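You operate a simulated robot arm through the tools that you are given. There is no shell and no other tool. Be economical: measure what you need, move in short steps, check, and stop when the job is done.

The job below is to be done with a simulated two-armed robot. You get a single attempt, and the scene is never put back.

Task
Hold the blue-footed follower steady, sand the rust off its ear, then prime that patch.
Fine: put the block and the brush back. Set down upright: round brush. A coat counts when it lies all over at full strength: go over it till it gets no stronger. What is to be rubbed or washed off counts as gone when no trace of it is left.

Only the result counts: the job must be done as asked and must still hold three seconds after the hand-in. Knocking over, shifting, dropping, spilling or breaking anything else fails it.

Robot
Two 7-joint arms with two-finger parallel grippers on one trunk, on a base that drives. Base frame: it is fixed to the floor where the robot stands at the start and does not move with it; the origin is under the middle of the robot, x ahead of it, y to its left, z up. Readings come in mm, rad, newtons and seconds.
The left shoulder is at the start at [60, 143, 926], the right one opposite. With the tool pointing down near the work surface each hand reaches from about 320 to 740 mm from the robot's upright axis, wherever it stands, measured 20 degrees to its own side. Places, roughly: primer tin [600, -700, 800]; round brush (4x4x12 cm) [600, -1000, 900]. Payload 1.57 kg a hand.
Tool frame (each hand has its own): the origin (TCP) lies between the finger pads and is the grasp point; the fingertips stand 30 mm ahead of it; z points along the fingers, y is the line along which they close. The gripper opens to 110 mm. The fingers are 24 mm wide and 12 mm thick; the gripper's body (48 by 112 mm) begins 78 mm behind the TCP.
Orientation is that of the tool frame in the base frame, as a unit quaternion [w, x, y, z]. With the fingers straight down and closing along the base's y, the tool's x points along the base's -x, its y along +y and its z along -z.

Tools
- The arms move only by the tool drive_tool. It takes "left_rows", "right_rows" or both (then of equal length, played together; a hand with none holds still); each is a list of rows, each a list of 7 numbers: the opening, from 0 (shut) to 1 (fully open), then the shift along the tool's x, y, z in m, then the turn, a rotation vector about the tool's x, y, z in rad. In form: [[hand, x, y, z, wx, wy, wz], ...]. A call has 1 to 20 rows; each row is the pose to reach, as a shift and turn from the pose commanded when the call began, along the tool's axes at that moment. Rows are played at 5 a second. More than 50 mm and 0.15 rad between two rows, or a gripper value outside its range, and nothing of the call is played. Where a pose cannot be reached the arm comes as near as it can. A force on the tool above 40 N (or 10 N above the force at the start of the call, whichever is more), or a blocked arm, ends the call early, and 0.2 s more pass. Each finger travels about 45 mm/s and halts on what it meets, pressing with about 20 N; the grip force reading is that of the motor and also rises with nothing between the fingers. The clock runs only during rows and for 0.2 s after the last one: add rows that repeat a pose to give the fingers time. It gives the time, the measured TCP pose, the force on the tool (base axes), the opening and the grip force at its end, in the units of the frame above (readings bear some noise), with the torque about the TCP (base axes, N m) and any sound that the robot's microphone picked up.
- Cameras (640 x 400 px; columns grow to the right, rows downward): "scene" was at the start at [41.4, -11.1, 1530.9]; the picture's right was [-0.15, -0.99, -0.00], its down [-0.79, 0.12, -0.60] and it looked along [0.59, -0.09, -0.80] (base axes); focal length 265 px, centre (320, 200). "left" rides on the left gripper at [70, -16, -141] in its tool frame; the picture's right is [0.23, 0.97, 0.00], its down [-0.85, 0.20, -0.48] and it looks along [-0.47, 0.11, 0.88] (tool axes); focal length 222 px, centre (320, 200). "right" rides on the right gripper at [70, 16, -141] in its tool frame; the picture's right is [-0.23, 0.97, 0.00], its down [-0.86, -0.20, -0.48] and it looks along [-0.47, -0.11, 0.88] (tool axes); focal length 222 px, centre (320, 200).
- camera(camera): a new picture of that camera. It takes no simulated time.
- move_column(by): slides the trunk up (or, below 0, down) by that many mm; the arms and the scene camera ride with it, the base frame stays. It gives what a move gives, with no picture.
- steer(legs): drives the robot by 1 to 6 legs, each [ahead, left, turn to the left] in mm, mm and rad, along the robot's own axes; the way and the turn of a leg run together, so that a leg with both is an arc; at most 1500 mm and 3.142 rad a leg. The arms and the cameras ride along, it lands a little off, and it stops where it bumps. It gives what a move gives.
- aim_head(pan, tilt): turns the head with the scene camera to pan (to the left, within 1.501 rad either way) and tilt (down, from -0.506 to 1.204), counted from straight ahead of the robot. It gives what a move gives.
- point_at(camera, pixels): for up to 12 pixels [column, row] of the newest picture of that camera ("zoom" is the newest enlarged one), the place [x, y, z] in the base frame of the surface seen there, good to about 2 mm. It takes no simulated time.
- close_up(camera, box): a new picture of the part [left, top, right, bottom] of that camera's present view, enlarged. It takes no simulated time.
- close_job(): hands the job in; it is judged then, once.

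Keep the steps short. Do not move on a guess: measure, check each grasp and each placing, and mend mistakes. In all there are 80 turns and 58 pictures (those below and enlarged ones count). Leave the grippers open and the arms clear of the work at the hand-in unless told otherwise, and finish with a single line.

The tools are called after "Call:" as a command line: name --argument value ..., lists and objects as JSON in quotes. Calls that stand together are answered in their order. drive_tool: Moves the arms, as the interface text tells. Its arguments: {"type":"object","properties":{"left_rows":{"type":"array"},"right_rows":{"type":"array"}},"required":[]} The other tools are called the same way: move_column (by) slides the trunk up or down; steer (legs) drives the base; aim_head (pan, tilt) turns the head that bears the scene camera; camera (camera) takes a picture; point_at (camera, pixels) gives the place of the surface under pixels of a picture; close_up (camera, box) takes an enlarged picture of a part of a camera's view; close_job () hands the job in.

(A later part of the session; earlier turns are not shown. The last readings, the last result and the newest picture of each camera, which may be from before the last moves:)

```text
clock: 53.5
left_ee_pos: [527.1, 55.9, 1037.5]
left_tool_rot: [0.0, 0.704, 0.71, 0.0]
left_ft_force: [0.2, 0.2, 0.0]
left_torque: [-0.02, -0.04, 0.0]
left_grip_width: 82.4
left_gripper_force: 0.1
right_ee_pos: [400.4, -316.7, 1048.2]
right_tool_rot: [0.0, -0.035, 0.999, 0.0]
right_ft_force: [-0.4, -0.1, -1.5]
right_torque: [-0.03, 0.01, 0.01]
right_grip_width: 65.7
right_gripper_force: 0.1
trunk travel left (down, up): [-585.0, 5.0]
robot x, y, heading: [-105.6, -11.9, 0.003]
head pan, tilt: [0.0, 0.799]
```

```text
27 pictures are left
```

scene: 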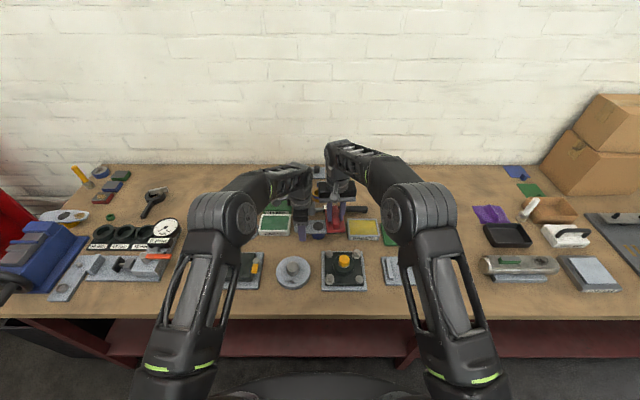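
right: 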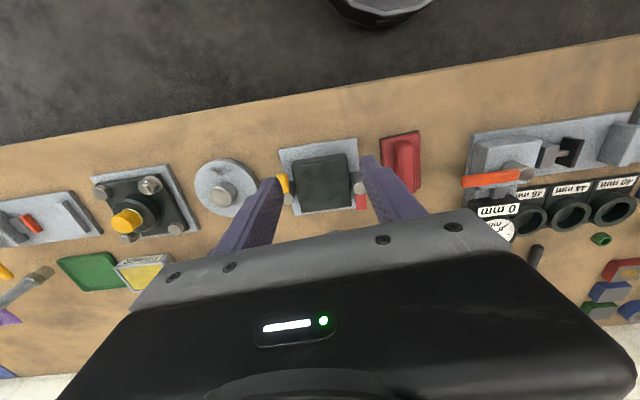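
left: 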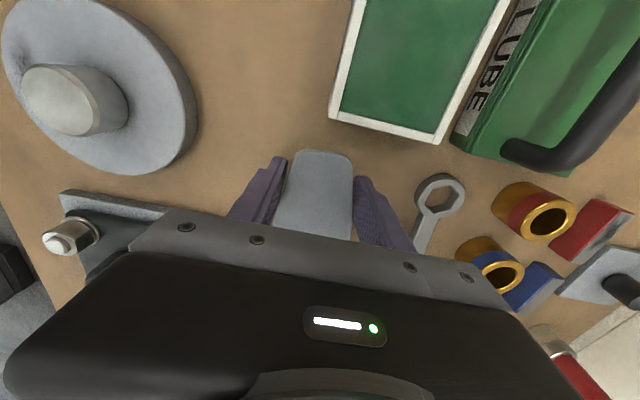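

Block is back where it was. Now drive to a stance where the left hand reaches the follower and the right one the brush, tin and ear.

Call:
steer --legs '[[0, -615, 0], [120, 0, 0]]'

Call:
aim_head --pan -0.2 --tilt 0.85

Call:
camera --camera "scene"

Call:
camera --camera "right"

```text
clock: 57.9
left_ee_pos: [654.8, -572.5, 1036.9]
left_tool_rot: [-0.001, 0.705, 0.709, -0.001]
left_ft_force: [0.6, -0.4, 0.3]
left_torque: [0.01, 0.04, -0.04]
left_grip_width: 82.3
left_gripper_force: 0.1
right_ee_pos: [526.6, -945.4, 1048.0]
right_tool_rot: [-0.001, -0.034, 0.999, 0.0]
right_ft_force: [0.3, 1.2, -0.1]
right_torque: [-0.03, 0.02, -0.01]
right_grip_width: 66.3
right_gripper_force: 0.1
trunk travel left (down, up): [-585.0, 5.0]
robot x, y, heading: [19.0, -635.4, 0.008]
head pan, tilt: [0.0, 0.799]
```

```text
clock: 58.6
left_ee_pos: [652.9, -572.4, 1037.5]
left_tool_rot: [0.0, 0.706, 0.708, -0.001]
left_ft_force: [0.2, 0.5, 0.1]
left_torque: [0.0, 0.02, -0.03]
left_grip_width: 82.6
left_gripper_force: 0.2
right_ee_pos: [526.2, -944.1, 1048.7]
right_tool_rot: [0.0, -0.035, 0.999, 0.001]
right_ft_force: [0.8, 0.7, 0.1]
right_torque: [0.0, -0.01, 0.01]
right_grip_width: 65.9
right_gripper_force: 0.0
trunk travel left (down, up): [-585.0, 5.0]
robot x, y, heading: [18.6, -636.1, 0.004]
head pan, tilt: [-0.201, 0.85]
```

```text
26 pictures are left
```

scene: 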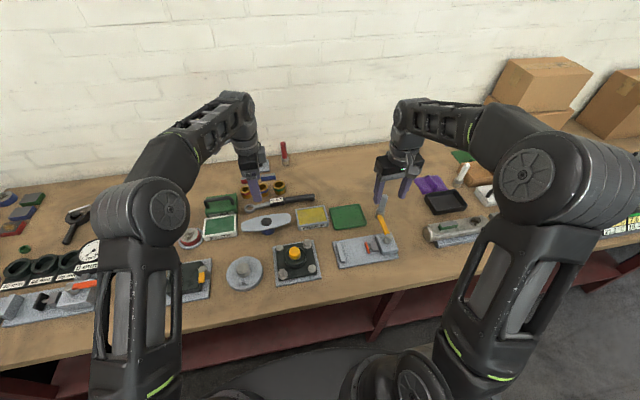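

```text
25 pictures are left
```

right: 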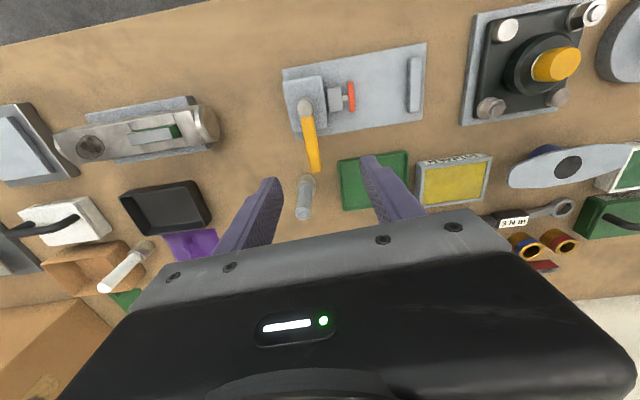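

Call:
close_up --camera "scene" --box '[350, 185, 420, 250]'

Call:
point_at --camera "right" --pixels '[[302, 215], [304, 200], [305, 182], [316, 170], [308, 125], [308, 145], [345, 205], [440, 180], [470, 175], [455, 200], [454, 160], [568, 166]]'

```text
6.15 times, centred on (385, 218) of scene
```

zoom: 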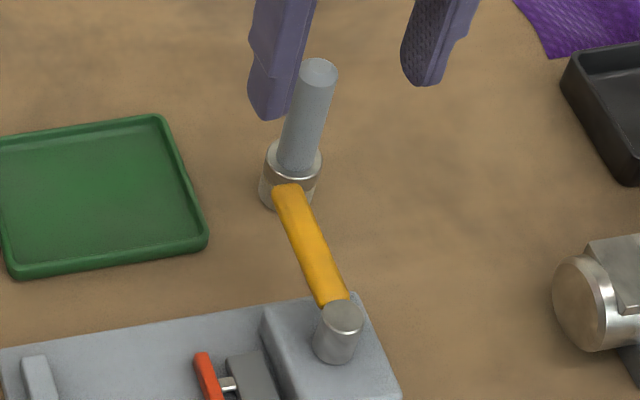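

```text
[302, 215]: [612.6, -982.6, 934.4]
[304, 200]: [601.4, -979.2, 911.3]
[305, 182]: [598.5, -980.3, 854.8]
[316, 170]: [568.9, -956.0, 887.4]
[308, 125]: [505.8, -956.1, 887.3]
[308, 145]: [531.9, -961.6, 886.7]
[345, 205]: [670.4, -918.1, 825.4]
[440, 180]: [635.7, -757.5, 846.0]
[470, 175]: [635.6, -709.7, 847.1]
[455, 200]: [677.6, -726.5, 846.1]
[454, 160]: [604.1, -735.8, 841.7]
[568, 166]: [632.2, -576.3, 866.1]
```

Brush handle axis ≈ (609,−980), top z 935, upright; lever tip at (575,−957) is clear. Left hand goes back to grip the follower while the right goes above the brush.

Call:
drive_tool --left_rows '[[0.75, 0.026, -0.011, 0, 0, 0, 0], [0.75, 0.052, -0.0215, 0, 0, 0, 0], [0.75, 0.052, -0.0215, 0.04, 0, 0, 0], [0.75, 0.052, -0.0215, 0.08, 0, 0, 0], [0.75, 0.052, -0.0215, 0.12, 0, 0, 0], [0.75, 0.052, -0.0215, 0.12, 0, 0, 0]]' --right_rows '[[0.6, -0.02, -0.01, 0, 0, 0, 0], [0.6, -0.04, -0.021, 0, 0, 0, 0], [0.6, -0.06, -0.031, 0, 0, 0, 0], [0.6, -0.08, -0.0415, 0, 0, 0, 0], [0.6, -0.08, -0.0415, 0.03, 0, 0, 0], [0.6, -0.08, -0.0415, 0.03, 0, 0, 0]]'

Call:
camera --camera "left"

Call:
camera --camera "right"

```text
clock: 60.0
left_ee_pos: [632.1, -520.4, 918.0]
left_tool_rot: [0.0, 0.706, 0.709, 0.0]
left_ft_force: [0.1, -0.7, 0.8]
left_torque: [-0.01, 0.01, -0.01]
left_grip_width: 82.7
left_gripper_force: 0.0
right_ee_pos: [609.1, -981.5, 1017.5]
right_tool_rot: [0.0, -0.035, 0.999, -0.001]
right_ft_force: [0.1, 0.3, 0.2]
right_torque: [0.03, -0.04, 0.02]
right_grip_width: 65.9
right_gripper_force: 0.0
trunk travel left (down, up): [-585.0, 5.0]
robot x, y, heading: [20.8, -637.1, 0.006]
head pan, tilt: [-0.201, 0.85]
```

```text
23 pictures are left
```

left: 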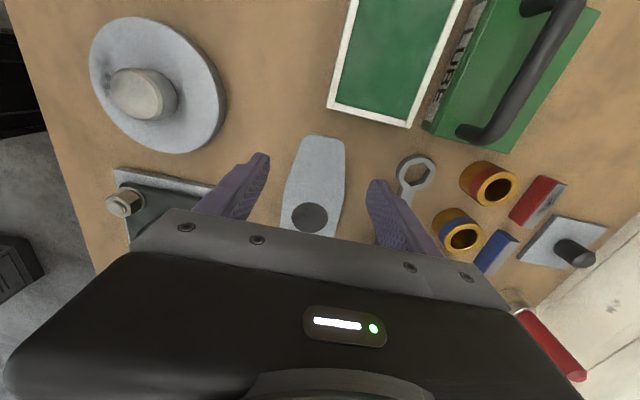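

```text
22 pictures are left
```

right: 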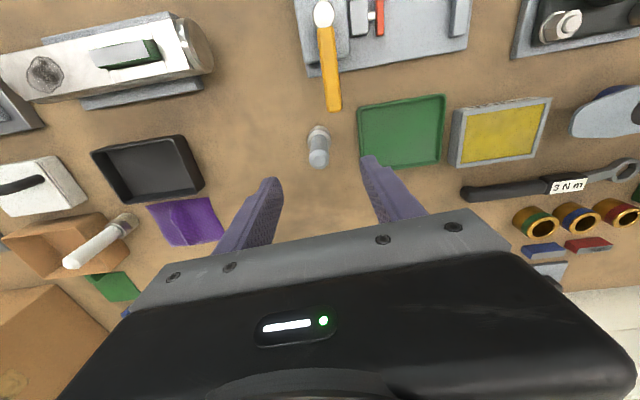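

Call:
point_at --camera "right" --pixels '[[318, 160], [310, 155], [327, 155], [318, 148], [318, 140], [332, 107], [318, 165]]'

Call:
drive_tool --left_rows '[[0.75, 0, 0, 0.03, 0, 0, 0], [0.75, 0, 0, 0.05, 0, 0, 0], [0.75, 0, 0, 0.057, 0, 0, 0], [0.75, 0, 0, 0.057, 0, 0, 0], [0.5, 0, 0, 0.057, 0, 0, 0], [0.3, 0, 0, 0.057, 0, 0, 0], [0, 0, 0, 0.057, 0, 0, 0], [0, 0, 0, 0.057, 0, 0, 0], [0, 0, 0, 0.057, 0, 0, 0]]'

```text
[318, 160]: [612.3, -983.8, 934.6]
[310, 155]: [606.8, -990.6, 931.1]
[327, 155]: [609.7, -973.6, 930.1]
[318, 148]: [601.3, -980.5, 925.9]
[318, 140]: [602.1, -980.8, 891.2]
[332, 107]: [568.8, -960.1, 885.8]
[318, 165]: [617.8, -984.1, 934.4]
```

```text
clock: 62.0
left_ee_pos: [631.3, -521.9, 858.8]
left_tool_rot: [0.001, 0.705, 0.709, 0.0]
left_ft_force: [0.3, 0.2, 0.5]
left_torque: [0.0, -0.13, 0.04]
left_grip_width: 53.9
left_gripper_force: 19.5
right_ee_pos: [608.9, -981.7, 1016.3]
right_tool_rot: [0.001, -0.035, 0.999, -0.001]
right_ft_force: [-0.3, -0.3, -0.7]
right_torque: [0.02, 0.03, 0.0]
right_grip_width: 65.8
right_gripper_force: 0.0
trunk travel left (down, up): [-585.0, 5.0]
robot x, y, heading: [23.0, -639.1, 0.008]
head pan, tilt: [-0.201, 0.85]
```

Follower held. Brush axis (611,−982): descend to z 905 and grip.

Call:
drive_tool --right_rows '[[0.6, -0.002, 0, 0.03, 0, 0, 0], [0.6, -0.002, 0, 0.07, 0, 0, 0], [0.6, -0.002, 0, 0.1, 0, 0, 0], [0.6, -0.002, 0, 0.111, 0, 0, 0], [0.6, -0.002, 0, 0.111, 0, 0, 0], [0.4, -0.002, 0, 0.111, 0, 0, 0], [0, -0.002, 0, 0.111, 0, 0, 0], [0, -0.002, 0, 0.111, 0, 0, 0], [0, -0.002, 0, 0.111, 0, 0, 0], [0, -0.002, 0, 0.111, 0, 0, 0]]'

Call:
camera --camera "right"

```text
clock: 64.2
left_ee_pos: [630.9, -521.2, 860.9]
left_tool_rot: [0.0, 0.706, 0.708, 0.001]
left_ft_force: [-1.8, 0.5, 0.4]
left_torque: [0.09, 0.04, -0.04]
left_grip_width: 53.8
left_gripper_force: 19.8
right_ee_pos: [611.1, -980.6, 905.9]
right_tool_rot: [0.0, -0.035, 0.999, 0.0]
right_ft_force: [0.2, -0.5, 0.0]
right_torque: [-0.04, -0.01, 0.0]
right_grip_width: 20.5
right_gripper_force: 20.2
trunk travel left (down, up): [-585.0, 5.0]
robot x, y, heading: [20.3, -637.5, 0.004]
head pan, tilt: [-0.201, 0.85]
```

```text
21 pictures are left
```

right: 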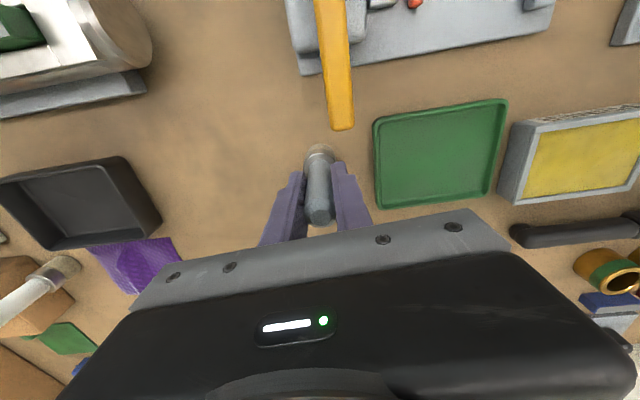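

Brush gripped (20.5 mm). Lift, carry over the primer tin centre (637,−733), lower to just above its surface.

Call:
drive_tool --right_rows '[[0, 0, 0, -0.03, 0, 0, 0], [0, 0, 0, -0.07, 0, 0, 0], [0, 0, 0, -0.1, 0, 0, 0], [0, -0.007, 0.04, -0.1, 0, 0, 0], [0, -0.014, 0.08, -0.1, 0, 0, 0], [0, -0.022, 0.12, -0.1, 0, 0, 0], [0, -0.029, 0.16, -0.1, 0, 0, 0], [0, -0.036, 0.2, -0.1, 0, 0, 0], [0, -0.043, 0.245, -0.1, 0, 0, 0], [0, -0.043, 0.245, -0.07, 0, 0, 0], [0, -0.043, 0.245, -0.04, 0, 0, 0], [0, -0.043, 0.245, -0.04, 0, 0, 0]]'

Call:
close_up --camera "scene" --box '[240, 170, 350, 250]'

```text
clock: 66.8
left_ee_pos: [631.9, -520.9, 859.6]
left_tool_rot: [0.0, 0.705, 0.709, -0.001]
left_ft_force: [-0.8, 0.8, 0.6]
left_torque: [0.06, 0.0, 0.04]
left_grip_width: 53.8
left_gripper_force: 20.2
right_ee_pos: [638.7, -735.4, 948.0]
right_tool_rot: [0.0, -0.034, 0.999, 0.0]
right_ft_force: [-0.2, 0.3, -0.6]
right_torque: [0.0, 0.01, -0.02]
right_grip_width: 20.5
right_gripper_force: 20.0
trunk travel left (down, up): [-585.0, 5.0]
robot x, y, heading: [19.1, -636.0, 0.003]
head pan, tilt: [-0.201, 0.85]
```

```text
5.00 times, centred on (295, 210) of scene
```

zoom: 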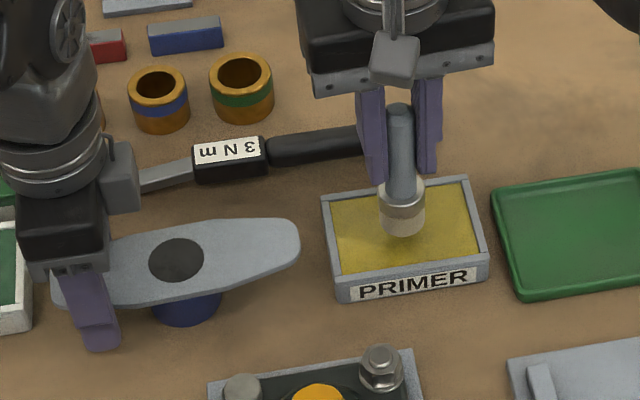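

Centred over the tin. Dip.

Call:
drive_tool --right_rows '[[0, 0, 0, 0.01, 0, 0, 0], [0, 0, 0, 0.015, 0, 0, 0], [0, 0, 0, 0.018, 0, 0, 0], [0, 0, 0, 0.02, 0, 0, 0], [0, 0, 0, 0.02, 0, 0, 0], [0, 0, 0, 0.02, 0, 0, 0]]'

```text
clock: 68.2
left_ee_pos: [630.6, -521.8, 860.5]
left_tool_rot: [0.0, 0.705, 0.709, 0.0]
left_ft_force: [0.1, -0.7, -0.5]
left_torque: [0.25, 0.01, -0.01]
left_grip_width: 53.9
left_gripper_force: 20.2
right_ee_pos: [636.8, -732.7, 928.1]
right_tool_rot: [0.001, -0.035, 0.999, 0.001]
right_ft_force: [2.2, -0.8, 13.2]
right_torque: [-0.03, -0.25, -0.03]
right_grip_width: 20.6
right_gripper_force: 20.3
trunk travel left (down, up): [-585.0, 5.0]
robot x, y, heading: [18.1, -638.4, 0.001]
head pan, tilt: [-0.201, 0.85]
```

13 N contact on the primer; the brush is dipped. Lift out and look at the bristles.

Call:
drive_tool --right_rows '[[0, 0, 0, -0.02, 0, 0, 0], [0, 0, 0, -0.05, 0, 0, 0], [0, 0, 0, -0.06, 0, 0, 0], [0, -0.002, 0.033, -0.06, 0, 0, 0], [0, -0.003, 0.066, -0.06, 0, 0, 0], [0, -0.004, 0.1, -0.06, 0, 0, 0], [0, -0.004, 0.1, -0.06, 0, 0, 0]]'

Call:
close_up --camera "scene" --box '[240, 170, 350, 250]'

```text
clock: 69.8
left_ee_pos: [632.2, -521.2, 860.0]
left_tool_rot: [0.0, 0.706, 0.709, 0.0]
left_ft_force: [-0.6, -1.3, -0.3]
left_torque: [-0.05, 0.0, -0.02]
left_grip_width: 53.8
left_gripper_force: 20.3
right_ee_pos: [633.9, -634.2, 988.2]
right_tool_rot: [-0.001, -0.034, 0.999, 0.0]
right_ft_force: [-0.1, -0.2, -0.5]
right_torque: [0.0, -0.03, 0.0]
right_grip_width: 20.6
right_gripper_force: 20.3
trunk travel left (down, up): [-585.0, 5.0]
robot x, y, heading: [21.0, -635.6, 0.001]
head pan, tilt: [-0.201, 0.85]
```

```text
5.00 times, centred on (295, 210) of scene
```

zoom: 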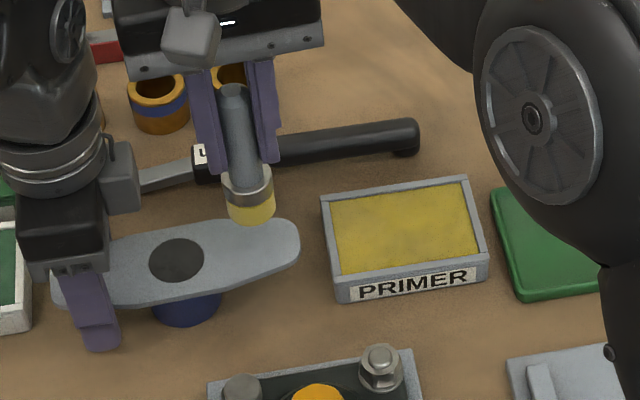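

Bristles are loaded. Lower onto the ear and stroke gently around (634,−632).

Call:
drive_tool --right_rows '[[0, 0, 0, 0.02, 0, 0, 0], [0, 0, 0, 0.034, 0, 0, 0], [0, 0, 0, 0.0375, 0, 0, 0], [0, 0, 0.01, 0.0375, 0, 0, 0], [0, 0, 0.016, 0.0375, 0, 0, 0], [0, 0.008, 0.016, 0.0375, 0, 0, 0], [0, 0.008, 0.006, 0.0375, 0, 0, 0], [0, 0.008, -0.006, 0.0375, 0, 0, 0], [0, 0.008, -0.014, 0.0375, 0, 0, 0], [0, 0, -0.016, 0.0375, 0, 0, 0], [0, 0, -0.006, 0.0375, 0, 0, 0], [0, 0, 0.006, 0.0375, 0, 0, 0], [0, 0, 0.016, 0.0375, 0, 0, 0], [0, -0.008, 0.016, 0.0375, 0, 0, 0], [0, -0.008, 0.006, 0.0375, 0, 0, 0], [0, -0.008, -0.006, 0.0375, 0, 0, 0], [0, -0.008, -0.014, 0.0375, 0, 0, 0], [0, 0, -0.014, 0.0375, 0, 0, 0], [0, 0, 0, 0.0375, 0, 0, 0]]'

```text
clock: 73.8
left_ee_pos: [632.1, -521.0, 859.2]
left_tool_rot: [0.0, 0.706, 0.709, 0.0]
left_ft_force: [0.2, 1.6, 0.6]
left_torque: [0.03, 0.08, -0.02]
left_grip_width: 53.6
left_gripper_force: 20.1
right_ee_pos: [632.9, -632.4, 950.5]
right_tool_rot: [0.0, -0.035, 0.999, 0.0]
right_ft_force: [0.2, -0.1, -0.1]
right_torque: [0.0, 0.0, 0.01]
right_grip_width: 20.4
right_gripper_force: 20.6
trunk travel left (down, up): [-585.0, 5.0]
robot x, y, heading: [19.8, -636.8, 0.005]
head pan, tilt: [-0.201, 0.85]
```

No force yet — the brush slipped up a little in the dip. Lower a few mm more to find contact.

Call:
drive_tool --right_rows '[[0, 0, 0, 0.0015, 0, 0, 0], [0, 0, 0, 0.003, 0, 0, 0], [0, 0, 0, 0.004, 0, 0, 0], [0, 0, 0, 0.004, 0, 0, 0]]'

```text
clock: 74.8
left_ee_pos: [629.5, -521.1, 860.7]
left_tool_rot: [-0.001, 0.705, 0.709, 0.001]
left_ft_force: [3.0, 1.3, 0.7]
left_torque: [0.42, 0.05, 0.17]
left_grip_width: 53.6
left_gripper_force: 20.2
right_ee_pos: [632.9, -632.3, 948.8]
right_tool_rot: [0.002, -0.035, 0.999, 0.001]
right_ft_force: [-0.1, -0.8, 13.9]
right_torque: [0.06, -0.02, -0.03]
right_grip_width: 20.6
right_gripper_force: 20.0
trunk travel left (down, up): [-585.0, 5.0]
robot x, y, heading: [22.6, -637.6, 0.0]
head pan, tilt: [-0.201, 0.85]
```

Contact, 13.9 N; ease by 1 mm and stroke.

Call:
drive_tool --right_rows '[[0, 0, 0.008, -0.001, 0, 0, 0], [0, 0, 0.016, -0.001, 0, 0, 0], [0, 0.008, 0.016, -0.001, 0, 0, 0], [0, 0.008, 0.006, -0.001, 0, 0, 0], [0, 0.008, -0.006, -0.001, 0, 0, 0], [0, 0.008, -0.016, -0.001, 0, 0, 0], [0, 0, -0.016, -0.001, 0, 0, 0], [0, 0, -0.006, -0.001, 0, 0, 0], [0, 0, 0.006, -0.001, 0, 0, 0], [0, 0, 0.016, -0.001, 0, 0, 0], [0, -0.008, 0.016, -0.001, 0, 0, 0], [0, -0.008, 0.006, -0.001, 0, 0, 0], [0, -0.008, -0.006, -0.001, 0, 0, 0], [0, -0.008, -0.016, -0.001, 0, 0, 0], [0, 0, -0.016, -0.001, 0, 0, 0], [0, 0, 0, -0.001, 0, 0, 0], [0, 0, 0, -0.02, 0, 0, 0], [0, 0, -0.04, -0.04, 0, 0, 0], [0, 0, -0.08, -0.04, 0, 0, 0], [0, 0, -0.1, -0.04, 0, 0, 0]]'

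Call:
close_up --camera "scene" --box '[240, 190, 320, 250]'

```text
clock: 79.0
left_ee_pos: [630.9, -520.0, 858.8]
left_tool_rot: [0.0, 0.705, 0.709, -0.001]
left_ft_force: [-0.3, 1.8, 4.1]
left_torque: [-0.35, 0.0, 0.04]
left_grip_width: 53.1
left_gripper_force: 20.0
right_ee_pos: [640.1, -734.8, 985.3]
right_tool_rot: [-0.001, -0.035, 0.999, 0.0]
right_ft_force: [-0.2, -0.1, -0.8]
right_torque: [-0.01, 0.02, 0.02]
right_grip_width: 20.6
right_gripper_force: 19.9
trunk travel left (down, up): [-585.0, 5.0]
robot x, y, heading: [19.0, -635.6, 0.006]
head pan, tilt: [-0.201, 0.85]
```

```text
6.67 times, centred on (280, 220) of scene
```

zoom: 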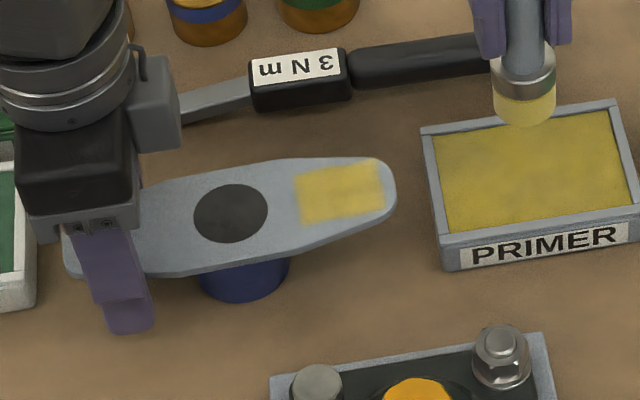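

The coat forms a clear patch but is a bit uneven. Dip again and make a second pass.

Call:
drive_tool --right_rows '[[0, 0, 0, 0.03, 0, 0, 0], [0, 0, 0, 0.05, 0, 0, 0], [0, 0, 0, 0.0565, 0, 0, 0], [0, 0, 0, 0.0565, 0, 0, 0], [0, 0, 0, 0.03, 0, 0, 0], [0, 0, 0, 0, 0, 0, 0], [0, 0, 0.04, 0, 0, 0, 0], [0, 0, 0.08, 0, 0, 0, 0], [0, 0, 0.1, 0.01, 0, 0, 0], [0, 0, 0.1, 0.03, 0, 0, 0]]'

Call:
drive_tool --right_rows '[[0, 0.009, 0.016, 0.006, 0, 0, 0], [0, 0.009, 0.016, 0.009, 0, 0, 0], [0, 0.009, 0.008, 0.009, 0, 0, 0], [0, 0.009, 0, 0.009, 0, 0, 0], [0, 0.009, -0.008, 0.009, 0, 0, 0], [0, 0.009, -0.016, 0.009, 0, 0, 0], [0, 0, -0.016, 0.009, 0, 0, 0], [0, 0, -0.008, 0.009, 0, 0, 0], [0, 0, 0, 0.009, 0, 0, 0], [0, 0, 0.008, 0.009, 0, 0, 0], [0, 0, 0.016, 0.009, 0, 0, 0], [0, -0.01, 0.016, 0.009, 0, 0, 0], [0, -0.01, 0.008, 0.009, 0, 0, 0], [0, -0.01, 0, 0.009, 0, 0, 0], [0, -0.01, -0.008, 0.009, 0, 0, 0], [0, -0.01, -0.016, 0.009, 0, 0, 0], [0, 0, -0.016, 0.009, 0, 0, 0], [0, 0, 0, 0.009, 0, 0, 0], [0, 0, 0.016, 0.009, 0, 0, 0], [0, 0, 0, 0.009, 0, 0, 0]]'

Call:
drive_tool --right_rows '[[0, 0, 0, -0.02, 0, 0, 0], [0, 0, -0.04, -0.035, 0, 0, 0], [0, 0, -0.08, -0.035, 0, 0, 0], [0, 0, -0.1, -0.035, 0, 0, 0]]'

Call:
close_up --camera "scene" --box '[240, 190, 320, 250]'

```text
clock: 81.2
left_ee_pos: [631.3, -522.1, 859.8]
left_tool_rot: [0.0, 0.706, 0.708, 0.0]
left_ft_force: [0.5, -0.3, 1.8]
left_torque: [-0.31, 0.0, 0.09]
left_grip_width: 53.3
left_gripper_force: 19.4
right_ee_pos: [633.5, -634.3, 955.9]
right_tool_rot: [0.0, -0.035, 0.999, 0.0]
right_ft_force: [-0.5, -0.7, -0.3]
right_torque: [0.01, -0.01, -0.01]
right_grip_width: 20.7
right_gripper_force: 19.3
trunk travel left (down, up): [-585.0, 5.0]
robot x, y, heading: [20.2, -634.9, 0.007]
head pan, tilt: [-0.201, 0.85]
```

```text
clock: 85.4
left_ee_pos: [631.6, -521.4, 860.3]
left_tool_rot: [0.0, 0.705, 0.709, 0.0]
left_ft_force: [-0.4, -0.3, -0.2]
left_torque: [-0.14, 0.0, 0.0]
left_grip_width: 53.5
left_gripper_force: 20.3
right_ee_pos: [635.3, -632.6, 947.6]
right_tool_rot: [0.0, -0.035, 0.999, 0.0]
right_ft_force: [0.2, -0.5, -0.7]
right_torque: [0.0, 0.01, -0.02]
right_grip_width: 20.4
right_gripper_force: 20.1
trunk travel left (down, up): [-585.0, 5.0]
robot x, y, heading: [18.6, -635.1, 0.005]
head pan, tilt: [-0.201, 0.85]
```

```text
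clock: 86.4
left_ee_pos: [631.7, -520.7, 860.1]
left_tool_rot: [-0.001, 0.705, 0.709, 0.001]
left_ft_force: [1.1, 0.0, -0.7]
left_torque: [-0.15, 0.02, 0.05]
left_grip_width: 53.2
left_gripper_force: 20.3
right_ee_pos: [642.0, -734.1, 983.1]
right_tool_rot: [0.0, -0.034, 0.999, 0.0]
right_ft_force: [-0.2, 0.4, -0.7]
right_torque: [-0.03, 0.0, -0.01]
right_grip_width: 20.5
right_gripper_force: 19.9
trunk travel left (down, up): [-585.0, 5.0]
robot x, y, heading: [14.4, -636.1, 0.007]
head pan, tilt: [-0.201, 0.85]
```

```text
6.67 times, centred on (280, 220) of scene
```

zoom: 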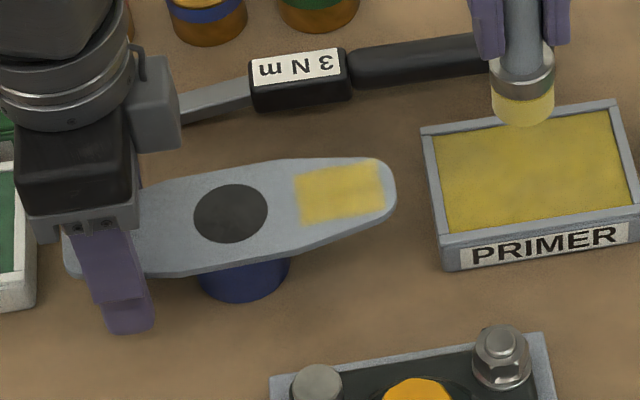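

Little contact on that pass (force 0). Dip deeper, checking force.

Call:
drive_tool --right_rows '[[0, 0, 0, 0.03, 0, 0, 0], [0, 0, 0, 0.05, 0, 0, 0], [0, 0, 0, 0.055, 0, 0, 0], [0, 0, 0, 0.0575, 0, 0, 0], [0, 0, 0, 0.059, 0, 0, 0], [0, 0, 0, 0.059, 0, 0, 0]]'

```text
clock: 87.8
left_ee_pos: [629.7, -521.2, 861.0]
left_tool_rot: [0.0, 0.706, 0.708, 0.0]
left_ft_force: [0.2, -0.5, -0.1]
left_torque: [0.3, 0.01, 0.0]
left_grip_width: 53.4
left_gripper_force: 20.1
right_ee_pos: [641.3, -732.3, 925.2]
right_tool_rot: [0.003, -0.035, 0.999, 0.0]
right_ft_force: [1.6, -2.6, 25.8]
right_torque: [-0.18, -0.19, -0.03]
right_grip_width: 20.4
right_gripper_force: 19.9
trunk travel left (down, up): [-585.0, 5.0]
robot x, y, heading: [20.9, -640.5, 0.001]
head pan, tilt: [-0.201, 0.85]
```

Well dipped (26 N). Over to the ear and probe down for contact.

Call:
drive_tool --right_rows '[[0, 0, 0, -0.03, 0, 0, 0], [0, 0, 0, -0.06, 0, 0, 0], [0, 0.002, 0.04, -0.06, 0, 0, 0], [0, 0.003, 0.08, -0.06, 0, 0, 0], [0, 0.003, 0.1, -0.05, 0, 0, 0], [0, 0.003, 0.1, -0.03, 0, 0, 0], [0, 0.003, 0.1, -0.025, 0, 0, 0], [0, 0.003, 0.1, -0.023, 0, 0, 0], [0, 0.003, 0.1, -0.021, 0, 0, 0], [0, 0.003, 0.1, -0.021, 0, 0, 0]]'

```text
clock: 90.0
left_ee_pos: [631.2, -520.5, 860.9]
left_tool_rot: [-0.001, 0.705, 0.709, 0.0]
left_ft_force: [0.4, -0.4, 0.3]
left_torque: [0.37, 0.04, 0.11]
left_grip_width: 52.9
left_gripper_force: 19.8
right_ee_pos: [630.0, -633.7, 945.2]
right_tool_rot: [0.0, -0.035, 0.999, 0.0]
right_ft_force: [-2.2, -1.1, 9.9]
right_torque: [0.06, 0.11, 0.01]
right_grip_width: 20.4
right_gripper_force: 19.6
trunk travel left (down, up): [-585.0, 5.0]
robot x, y, heading: [17.9, -634.9, 0.004]
head pan, tilt: [-0.201, 0.85]
```

Contact 9.9 N. Stroke at this height, easing down 1 mm midway to keep pressure.

Call:
drive_tool --right_rows '[[0, 0.006, 0.014, 0, 0, 0, 0], [0, 0.006, 0.006, 0, 0, 0, 0], [0, 0.006, -0.004, 0, 0, 0, 0], [0, 0.006, -0.014, 0, 0, 0, 0], [0, -0.002, -0.016, 0, 0, 0, 0], [0, -0.002, -0.006, 0, 0, 0, 0], [0, -0.002, 0.006, 0.0005, 0, 0, 0], [0, -0.002, 0.018, 0.0005, 0, 0, 0], [0, -0.01, 0.018, 0.0005, 0, 0, 0], [0, -0.01, 0.008, 0.0005, 0, 0, 0], [0, -0.01, -0.004, 0.0005, 0, 0, 0], [0, -0.01, -0.016, 0.0005, 0, 0, 0], [0, -0.016, -0.014, 0.0005, 0, 0, 0], [0, -0.016, 0, 0.001, 0, 0, 0], [0, -0.016, 0.016, 0.001, 0, 0, 0], [0, -0.006, 0.018, 0.001, 0, 0, 0], [0, -0.006, 0.006, 0.001, 0, 0, 0], [0, -0.006, -0.006, 0.001, 0, 0, 0], [0, -0.006, -0.018, 0.001, 0, 0, 0], [0, -0.004, 0, 0.001, 0, 0, 0]]'

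Call:
drive_tool --right_rows '[[0, 0, 0, -0.02, 0, 0, 0], [0, 0, -0.04, -0.037, 0, 0, 0], [0, 0, -0.08, -0.037, 0, 0, 0], [0, 0, -0.1, -0.037, 0, 0, 0]]'

Call:
close_up --camera "scene" --box '[240, 190, 320, 250]'

```text
clock: 94.2
left_ee_pos: [629.3, -519.8, 861.3]
left_tool_rot: [0.002, 0.705, 0.709, 0.0]
left_ft_force: [-1.8, 7.2, 8.4]
left_torque: [-0.57, 0.07, -0.12]
left_grip_width: 52.0
left_gripper_force: 20.6
right_ee_pos: [632.8, -635.5, 940.9]
right_tool_rot: [-0.001, -0.035, 0.999, -0.003]
right_ft_force: [-1.2, -4.7, 11.9]
right_torque: [-0.18, 0.05, 0.02]
right_grip_width: 20.2
right_gripper_force: 20.2
trunk travel left (down, up): [-585.0, 5.0]
robot x, y, heading: [19.5, -634.2, 0.002]
head pan, tilt: [-0.201, 0.85]
```

```text
clock: 95.2
left_ee_pos: [631.7, -521.4, 859.6]
left_tool_rot: [0.001, 0.706, 0.708, 0.001]
left_ft_force: [-0.7, -1.8, -0.2]
left_torque: [-0.17, 0.02, 0.01]
left_grip_width: 51.5
left_gripper_force: 20.6
right_ee_pos: [642.4, -733.5, 978.7]
right_tool_rot: [-0.001, -0.035, 0.999, 0.0]
right_ft_force: [0.3, 0.8, -0.7]
right_torque: [0.0, 0.0, 0.01]
right_grip_width: 20.6
right_gripper_force: 20.3
trunk travel left (down, up): [-585.0, 5.0]
robot x, y, heading: [19.0, -635.0, 0.004]
head pan, tilt: [-0.201, 0.85]
```

```text
6.67 times, centred on (280, 220) of scene
```

zoom: 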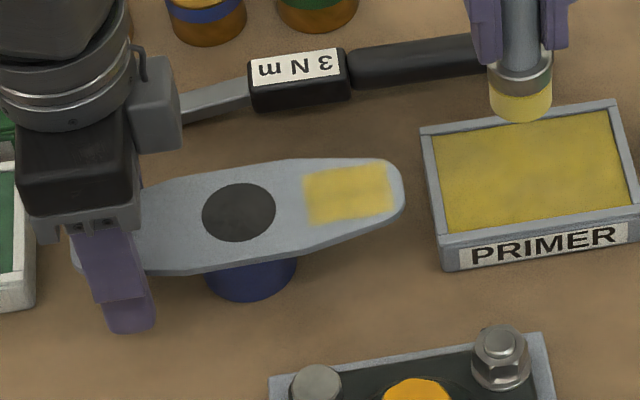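

The follower slipped about 2–3 mm in the left grip toward −y; I must press more lightly. I look at the coat closely.

Call:
close_up --camera "scene" --box '[262, 206, 294, 226]'

Call:
point_at --camera "zoom" --pixels '[[60, 300], [320, 200], [590, 200], [330, 130], [330, 330], [540, 120], [540, 280]]'

```text
16.00 times, centred on (278, 216) of scene
```

zoom: 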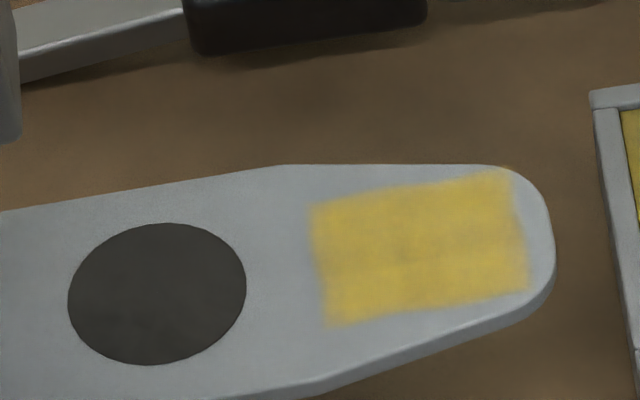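

```text
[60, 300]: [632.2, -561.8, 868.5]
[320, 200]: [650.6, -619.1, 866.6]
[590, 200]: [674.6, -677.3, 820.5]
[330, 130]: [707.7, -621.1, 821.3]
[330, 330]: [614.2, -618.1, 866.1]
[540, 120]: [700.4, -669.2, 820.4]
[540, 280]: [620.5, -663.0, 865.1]
```

Coat spans x 615–650, y −618…−660, with a faint weaker streak in the middle. Dip again lightly and then find light contact.

Call:
drive_tool --right_rows '[[0, 0, 0, 0.03, 0, 0, 0], [0, 0, 0, 0.05, 0, 0, 0], [0, 0, 0, 0.055, 0, 0, 0], [0, 0, 0, 0.057, 0, 0, 0], [0, 0, 0, 0.057, 0, 0, 0]]'

Call:
drive_tool --right_rows '[[0, 0, 0, -0.03, 0, 0, 0], [0, 0, 0, -0.06, 0, 0, 0], [0, 0.002, 0.045, -0.06, 0, 0, 0], [0, 0.003, 0.085, -0.06, 0, 0, 0], [0, 0.003, 0.095, -0.04, 0, 0, 0], [0, 0.003, 0.095, -0.026, 0, 0, 0], [0, 0.003, 0.095, -0.022, 0, 0, 0], [0, 0.003, 0.095, -0.0205, 0, 0, 0], [0, 0.003, 0.095, -0.0205, 0, 0, 0]]'

```text
clock: 96.4
left_ee_pos: [631.6, -520.6, 859.6]
left_tool_rot: [0.001, 0.706, 0.709, 0.0]
left_ft_force: [-1.0, 1.0, -0.6]
left_torque: [0.12, -0.05, -0.06]
left_grip_width: 51.4
left_gripper_force: 19.7
right_ee_pos: [643.5, -732.1, 923.0]
right_tool_rot: [0.0, -0.035, 0.999, -0.001]
right_ft_force: [-0.5, 0.1, -0.9]
right_torque: [0.0, -0.01, 0.01]
right_grip_width: 20.6
right_gripper_force: 19.8
trunk travel left (down, up): [-585.0, 5.0]
robot x, y, heading: [17.7, -634.6, 0.003]
head pan, tilt: [-0.201, 0.85]
```

```text
clock: 98.4
left_ee_pos: [631.0, -520.7, 860.0]
left_tool_rot: [0.001, 0.705, 0.709, 0.0]
left_ft_force: [0.7, -0.3, 0.8]
left_torque: [0.24, 0.01, 0.02]
left_grip_width: 51.4
left_gripper_force: 20.2
right_ee_pos: [632.2, -638.8, 943.4]
right_tool_rot: [-0.001, -0.035, 0.999, 0.0]
right_ft_force: [0.6, 0.0, -1.3]
right_torque: [0.0, 0.02, -0.02]
right_grip_width: 20.4
right_gripper_force: 19.9
trunk travel left (down, up): [-585.0, 5.0]
robot x, y, heading: [18.3, -638.2, 0.001]
head pan, tilt: [-0.201, 0.85]
```

No contact yet at 943.4. Lower 2 mm in small steps.

Call:
drive_tool --right_rows '[[0, 0, 0, 0.001, 0, 0, 0], [0, 0, 0, 0.002, 0, 0, 0], [0, 0, 0, 0.002, 0, 0, 0]]'

```text
clock: 99.2
left_ee_pos: [631.5, -520.3, 860.1]
left_tool_rot: [0.0, 0.706, 0.709, 0.0]
left_ft_force: [0.2, -0.3, 0.1]
left_torque: [0.27, -0.01, 0.01]
left_grip_width: 51.3
left_gripper_force: 19.7
right_ee_pos: [632.6, -637.6, 942.4]
right_tool_rot: [0.001, -0.035, 0.999, 0.0]
right_ft_force: [-1.0, 0.3, -0.1]
right_torque: [-0.02, -0.02, 0.01]
right_grip_width: 20.6
right_gripper_force: 20.1
trunk travel left (down, up): [-585.0, 5.0]
robot x, y, heading: [18.7, -636.2, -0.002]
head pan, tilt: [-0.201, 0.85]
```

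Call:
drive_tool --right_rows '[[0, 0, 0, 0.001, 0, 0, 0], [0, 0, 0, 0.0015, 0, 0, 0], [0, 0, 0, 0.002, 0, 0, 0], [0, 0, 0, 0.002, 0, 0, 0]]'

```text
clock: 100.2
left_ee_pos: [631.5, -521.3, 860.3]
left_tool_rot: [0.0, 0.705, 0.709, 0.001]
left_ft_force: [0.6, 1.0, -0.9]
left_torque: [0.41, 0.01, 0.05]
left_grip_width: 51.6
left_gripper_force: 19.2
right_ee_pos: [632.6, -637.8, 939.8]
right_tool_rot: [0.001, -0.035, 0.999, 0.0]
right_ft_force: [-1.0, -1.2, 11.6]
right_torque: [0.03, 0.05, 0.02]
right_grip_width: 20.7
right_gripper_force: 19.8
trunk travel left (down, up): [-585.0, 5.0]
robot x, y, heading: [20.8, -637.2, 0.003]
head pan, tilt: [-0.201, 0.85]
```

Contact ~940.5. Ease 0.6 mm and stroke mainly along x, so nothing drags the follower out of the grip.

Call:
drive_tool --right_rows '[[0, 0.008, 0.014, -0.0006, 0, 0, 0], [0, 0, 0.014, -0.0006, 0, 0, 0], [0, -0.009, 0.014, -0.0006, 0, 0, 0], [0, 0, 0.007, -0.0006, 0, 0, 0], [0, 0.009, 0.007, -0.0006, 0, 0, 0], [0, 0, 0.007, -0.0006, 0, 0, 0], [0, -0.009, 0.007, -0.0006, 0, 0, 0], [0, 0, 0, -0.0006, 0, 0, 0], [0, 0.009, 0, -0.0006, 0, 0, 0], [0, 0, 0, -0.0006, 0, 0, 0], [0, -0.009, 0, -0.0006, 0, 0, 0], [0, 0, -0.007, -0.0006, 0, 0, 0], [0, 0.009, -0.007, -0.0006, 0, 0, 0], [0, 0, -0.007, -0.0006, 0, 0, 0], [0, -0.009, -0.007, -0.0006, 0, 0, 0], [0, 0, -0.014, -0.0006, 0, 0, 0], [0, 0.009, -0.014, -0.0006, 0, 0, 0], [0, -0.009, -0.014, -0.0006, 0, 0, 0], [0, 0, 0, -0.0006, 0, 0, 0]]'

Call:
drive_tool --right_rows '[[0, 0, 0, -0.02, 0, 0, 0], [0, 0, -0.04, -0.04, 0, 0, 0], [0, 0, -0.08, -0.04, 0, 0, 0], [0, 0, -0.1, -0.04, 0, 0, 0]]'

Call:
close_up --camera "scene" --box '[262, 206, 294, 226]'

Call:
point_at --camera "zoom" --pixels '[[157, 293], [160, 225], [160, 362], [68, 293], [246, 293], [550, 250]]'

```text
clock: 104.2
left_ee_pos: [631.1, -520.7, 859.5]
left_tool_rot: [0.0, 0.706, 0.709, -0.001]
left_ft_force: [-1.3, 2.4, 2.4]
left_torque: [-0.24, 0.02, -0.07]
left_grip_width: 51.0
left_gripper_force: 19.9
right_ee_pos: [631.0, -638.3, 939.8]
right_tool_rot: [0.0, -0.035, 0.999, 0.0]
right_ft_force: [-0.7, -1.2, -0.8]
right_torque: [0.02, -0.01, 0.0]
right_grip_width: 20.7
right_gripper_force: 19.9
trunk travel left (down, up): [-585.0, 5.0]
robot x, y, heading: [22.9, -634.2, 0.002]
head pan, tilt: [-0.201, 0.85]
```

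```text
clock: 105.2
left_ee_pos: [630.8, -520.7, 859.8]
left_tool_rot: [0.0, 0.706, 0.708, 0.0]
left_ft_force: [-1.7, -0.4, 0.4]
left_torque: [0.01, -0.01, -0.09]
left_grip_width: 51.1
left_gripper_force: 19.7
right_ee_pos: [639.3, -739.2, 979.3]
right_tool_rot: [0.0, -0.036, 0.999, 0.0]
right_ft_force: [-0.2, 0.4, -0.8]
right_torque: [-0.01, -0.02, 0.0]
right_grip_width: 20.5
right_gripper_force: 20.0
trunk travel left (down, up): [-585.0, 5.0]
robot x, y, heading: [17.1, -639.8, 0.008]
head pan, tilt: [-0.201, 0.85]
```

```text
16.00 times, centred on (278, 216) of scene
```

zoom: 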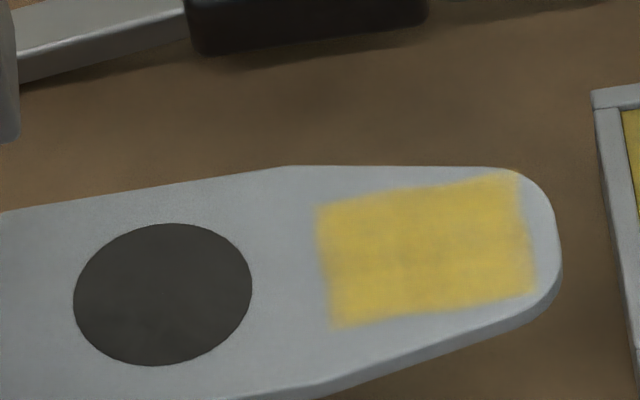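

```text
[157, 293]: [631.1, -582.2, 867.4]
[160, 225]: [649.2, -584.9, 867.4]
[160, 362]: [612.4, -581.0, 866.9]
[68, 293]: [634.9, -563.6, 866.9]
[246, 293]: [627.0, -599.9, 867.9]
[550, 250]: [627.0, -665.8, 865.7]
```

Coat is more even now. The follower has slid ~7 mm toward −y, so the left hand draws it back 7 mm while the right dips once more for a last check pass.

Call:
drive_tool --left_rows '[[0, 0.0015, 0, 0, 0, 0, 0], [0, 0.003, 0, 0, 0, 0, 0], [0, 0.0045, 0, 0, 0, 0, 0], [0, 0.006, 0, 0, 0, 0, 0], [0, 0.0075, 0, 0, 0, 0, 0], [0, 0.0075, 0, 0, 0, 0, 0]]' --right_rows '[[0, 0, 0.004, 0.03, 0, 0, 0], [0, 0, 0.004, 0.05, 0, 0, 0], [0, 0, 0.004, 0.056, 0, 0, 0], [0, 0, 0.004, 0.058, 0, 0, 0], [0, 0, 0.004, 0.06, 0, 0, 0], [0, 0, 0.004, 0.06, 0, 0, 0]]'

Call:
drive_tool --right_rows '[[0, 0, 0, -0.03, 0, 0, 0], [0, 0, 0, -0.06, 0, 0, 0], [0, 0, 0, -0.06, 0, 0, 0]]'

Call:
close_up --camera "scene" --box '[240, 190, 320, 250]'

Call:
point_at --camera "zoom" --pixels '[[232, 212], [304, 195], [385, 190], [340, 190], [345, 215], [345, 168], [432, 130], [605, 105]]'

```text
clock: 106.6
left_ee_pos: [631.1, -511.8, 859.9]
left_tool_rot: [0.001, 0.705, 0.709, 0.001]
left_ft_force: [0.3, -0.2, 0.6]
left_torque: [0.29, 0.03, -0.02]
left_grip_width: 51.1
left_gripper_force: 19.8
right_ee_pos: [640.2, -734.9, 919.9]
right_tool_rot: [-0.001, -0.034, 0.999, -0.001]
right_ft_force: [0.1, -0.2, -0.3]
right_torque: [0.01, 0.01, -0.01]
right_grip_width: 20.4
right_gripper_force: 20.2
trunk travel left (down, up): [-585.0, 5.0]
robot x, y, heading: [15.7, -635.9, 0.006]
head pan, tilt: [-0.201, 0.85]
```

```text
clock: 107.4
left_ee_pos: [631.4, -514.0, 859.6]
left_tool_rot: [0.0, 0.706, 0.708, 0.0]
left_ft_force: [-0.7, -0.3, -0.1]
left_torque: [0.31, -0.01, 0.01]
left_grip_width: 50.8
left_gripper_force: 20.7
right_ee_pos: [638.3, -734.2, 980.0]
right_tool_rot: [0.0, -0.035, 0.999, -0.001]
right_ft_force: [0.3, 0.9, -1.7]
right_torque: [0.01, -0.03, 0.0]
right_grip_width: 20.7
right_gripper_force: 19.7
trunk travel left (down, up): [-585.0, 5.0]
robot x, y, heading: [16.1, -635.6, 0.0]
head pan, tilt: [-0.201, 0.85]
```

```text
6.67 times, centred on (280, 220) of scene
```

zoom: 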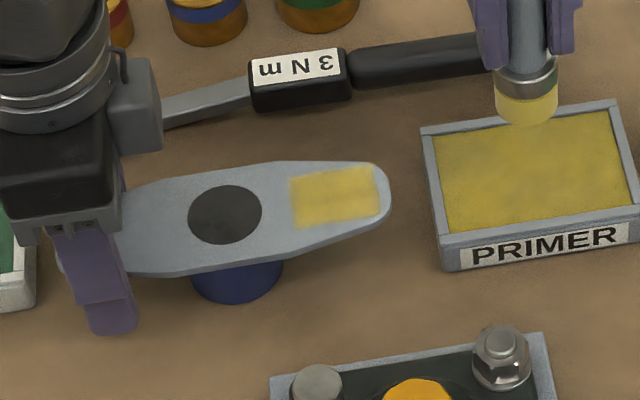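

```text
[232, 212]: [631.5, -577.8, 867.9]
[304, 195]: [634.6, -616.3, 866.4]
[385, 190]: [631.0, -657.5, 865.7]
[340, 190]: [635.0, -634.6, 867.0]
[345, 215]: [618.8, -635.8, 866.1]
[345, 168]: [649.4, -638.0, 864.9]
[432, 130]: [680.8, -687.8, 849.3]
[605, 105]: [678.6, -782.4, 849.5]
```

Follower is back at (632,−575). One more dip with real contact, then a last light pass.

Call:
drive_tool --right_rows '[[0, 0, 0, 0.03, 0, 0, 0], [0, 0, 0, 0.055, 0, 0, 0], [0, 0, 0, 0.06, 0, 0, 0], [0, 0, 0, 0.062, 0, 0, 0], [0, 0, 0, 0.0625, 0, 0, 0], [0, 0, 0, 0.0625, 0, 0, 0]]'

Call:
drive_tool --right_rows '[[0, 0, 0, -0.03, 0, 0, 0], [0, 0, 0, -0.06, 0, 0, 0], [0, -0.002, 0.045, -0.06, 0, 0, 0], [0, -0.003, 0.09, -0.06, 0, 0, 0], [0, -0.003, 0.099, -0.04, 0, 0, 0], [0, -0.003, 0.099, -0.026, 0, 0, 0], [0, -0.003, 0.099, -0.023, 0, 0, 0], [0, -0.003, 0.099, -0.022, 0, 0, 0], [0, -0.003, 0.099, -0.022, 0, 0, 0]]'

```text
clock: 108.8
left_ee_pos: [630.0, -512.9, 860.9]
left_tool_rot: [0.0, 0.706, 0.708, 0.0]
left_ft_force: [-0.1, -0.1, -0.5]
left_torque: [0.29, -0.02, 0.02]
left_grip_width: 51.1
left_gripper_force: 20.3
right_ee_pos: [638.3, -733.1, 918.5]
right_tool_rot: [0.002, -0.034, 0.999, -0.001]
right_ft_force: [0.2, -0.9, 14.6]
right_torque: [-0.06, -0.07, -0.01]
right_grip_width: 20.8
right_gripper_force: 19.6
trunk travel left (down, up): [-585.0, 5.0]
robot x, y, heading: [19.0, -637.5, 0.006]
head pan, tilt: [-0.201, 0.85]
```

```text
clock: 110.8
left_ee_pos: [631.5, -512.6, 859.4]
left_tool_rot: [0.0, 0.705, 0.709, -0.001]
left_ft_force: [0.1, -0.3, 0.3]
left_torque: [0.33, -0.02, 0.02]
left_grip_width: 50.8
left_gripper_force: 19.8
right_ee_pos: [634.5, -635.8, 939.2]
right_tool_rot: [-0.001, -0.035, 0.999, 0.0]
right_ft_force: [0.6, -0.5, -1.5]
right_torque: [-0.01, 0.0, 0.0]
right_grip_width: 20.6
right_gripper_force: 19.9
trunk travel left (down, up): [-585.0, 5.0]
robot x, y, heading: [18.5, -639.0, 0.004]
head pan, tilt: [-0.201, 0.85]
```

Call:
drive_tool --right_rows '[[0, 0, 0, 0.0012, 0, 0, 0], [0, 0, 0, 0.002, 0, 0, 0], [0, 0, 0, 0.002, 0, 0, 0]]'

```text
clock: 111.6
left_ee_pos: [632.4, -512.8, 861.6]
left_tool_rot: [0.001, 0.705, 0.709, 0.0]
left_ft_force: [-0.1, 1.1, -0.2]
left_torque: [0.41, 0.1, 0.04]
left_grip_width: 50.3
left_gripper_force: 20.3
right_ee_pos: [634.1, -635.6, 937.5]
right_tool_rot: [0.0, -0.034, 0.999, 0.0]
right_ft_force: [-0.9, -1.1, 4.9]
right_torque: [-0.06, -0.03, -0.01]
right_grip_width: 20.6
right_gripper_force: 20.1
trunk travel left (down, up): [-585.0, 5.0]
robot x, y, heading: [23.1, -634.6, 0.001]
head pan, tilt: [-0.201, 0.85]
```

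Light contact, 4.9 N. Stroke along x over the whole patch.

Call:
drive_tool --right_rows '[[0, 0.009, 0.014, 0.0003, 0, 0, 0], [0, 0, 0.014, 0.0003, 0, 0, 0], [0, -0.009, 0.014, 0.0003, 0, 0, 0], [0, 0, 0.007, 0.0003, 0, 0, 0], [0, 0.009, 0.007, 0.0003, 0, 0, 0], [0, 0, 0.007, 0.0003, 0, 0, 0], [0, -0.009, 0.007, 0.0003, 0, 0, 0], [0, 0, 0, 0.0003, 0, 0, 0], [0, 0.009, 0, 0.0003, 0, 0, 0], [0, 0, 0, 0.0003, 0, 0, 0], [0, -0.009, 0, 0.0003, 0, 0, 0], [0, 0, -0.007, 0.0006, 0, 0, 0], [0, 0.009, -0.007, 0.0006, 0, 0, 0], [0, 0, -0.007, 0.0006, 0, 0, 0], [0, -0.009, -0.007, 0.0006, 0, 0, 0], [0, 0, -0.014, 0.0006, 0, 0, 0], [0, 0.009, -0.014, 0.0006, 0, 0, 0], [0, 0, -0.014, 0.0006, 0, 0, 0], [0, -0.009, -0.014, 0.0006, 0, 0, 0], [0, 0, 0, 0.0006, 0, 0, 0]]'

Call:
drive_tool --right_rows '[[0, 0, 0, -0.02, 0, 0, 0], [0, 0, -0.04, -0.04, 0, 0, 0], [0, 0, -0.08, -0.04, 0, 0, 0], [0, 0, -0.1, -0.04, 0, 0, 0]]'

Call:
close_up --camera "scene" --box '[262, 206, 294, 226]'

Call:
point_at --camera "zoom" --pixels '[[110, 293], [300, 250], [500, 240]]'

```text
clock: 115.8
left_ee_pos: [630.6, -512.1, 860.5]
left_tool_rot: [0.0, 0.706, 0.708, 0.0]
left_ft_force: [1.5, 4.8, 4.1]
left_torque: [-0.17, -0.11, 0.11]
left_grip_width: 50.5
left_gripper_force: 19.7
right_ee_pos: [634.7, -634.6, 937.8]
right_tool_rot: [0.001, -0.034, 0.999, 0.0]
right_ft_force: [1.3, -0.3, 7.1]
right_torque: [0.03, -0.07, -0.03]
right_grip_width: 20.6
right_gripper_force: 20.1
trunk travel left (down, up): [-585.0, 5.0]
robot x, y, heading: [18.7, -638.7, 0.006]
head pan, tilt: [-0.201, 0.85]
```

```text
clock: 116.8
left_ee_pos: [630.1, -513.1, 860.8]
left_tool_rot: [0.0, 0.706, 0.708, 0.0]
left_ft_force: [0.4, 0.8, 2.5]
left_torque: [-0.32, 0.03, -0.06]
left_grip_width: 50.5
left_gripper_force: 19.9
right_ee_pos: [639.9, -736.8, 975.1]
right_tool_rot: [0.0, -0.034, 0.999, 0.0]
right_ft_force: [0.0, -0.2, -0.9]
right_torque: [0.02, 0.01, 0.02]
right_grip_width: 20.9
right_gripper_force: 19.9
trunk travel left (down, up): [-585.0, 5.0]
robot x, y, heading: [18.1, -639.3, 0.009]
head pan, tilt: [-0.201, 0.85]
```

```text
16.00 times, centred on (278, 216) of scene
```

zoom: 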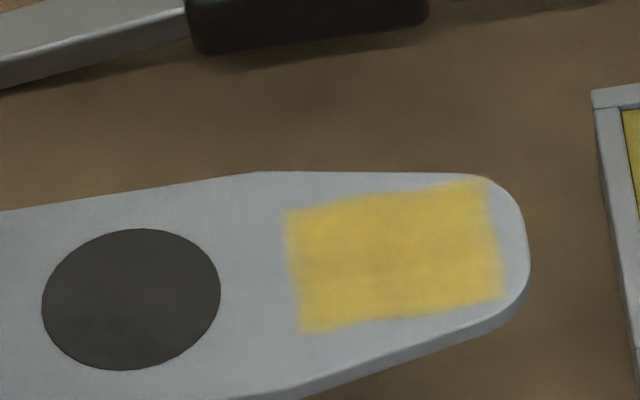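

```text
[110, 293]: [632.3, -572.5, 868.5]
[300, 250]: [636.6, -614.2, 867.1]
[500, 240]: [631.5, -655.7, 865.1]
```

No stronger and even now: coat done. I carry the brush back above its place (611,−981).

Call:
drive_tool --right_rows '[[0, 0, 0, -0.02, 0, 0, 0], [0, 0.008, -0.04, -0.02, 0, 0, 0], [0, 0.015, -0.08, -0.02, 0, 0, 0], [0, 0.023, -0.12, -0.02, 0, 0, 0], [0, 0.03, -0.16, -0.02, 0, 0, 0], [0, 0.038, -0.2, -0.02, 0, 0, 0], [0, 0.045, -0.2415, -0.02, 0, 0, 0], [0, 0.045, -0.2415, 0.02, 0, 0, 0], [0, 0.045, -0.2415, 0.06, 0, 0, 0], [0, 0.045, -0.2415, 0.075, 0, 0, 0], [0, 0.045, -0.2415, 0.075, 0, 0, 0]]'

Call:
close_up --camera "scene" --box '[350, 185, 420, 250]'

```text
clock: 119.2
left_ee_pos: [631.8, -511.8, 859.9]
left_tool_rot: [0.0, 0.705, 0.709, 0.001]
left_ft_force: [0.4, -0.1, 0.1]
left_torque: [-0.06, -0.01, 0.02]
left_grip_width: 50.1
left_gripper_force: 20.2
right_ee_pos: [613.4, -979.7, 899.6]
right_tool_rot: [0.001, -0.034, 0.999, 0.001]
right_ft_force: [0.3, -0.4, -1.3]
right_torque: [0.02, 0.0, -0.02]
right_grip_width: 20.3
right_gripper_force: 19.9
trunk travel left (down, up): [-585.0, 5.0]
robot x, y, heading: [16.0, -636.5, 0.004]
head pan, tilt: [-0.201, 0.85]
```

```text
6.15 times, centred on (385, 218) of scene
```

zoom: 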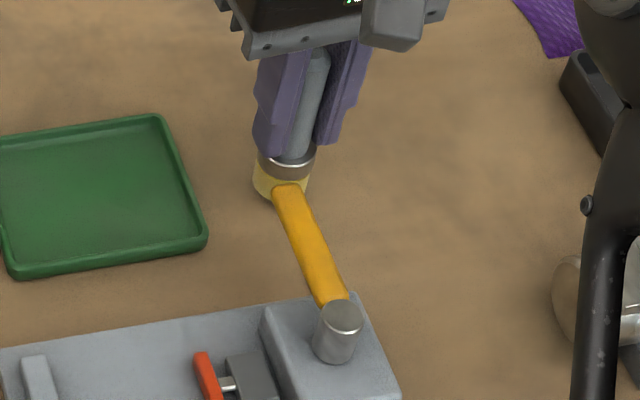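

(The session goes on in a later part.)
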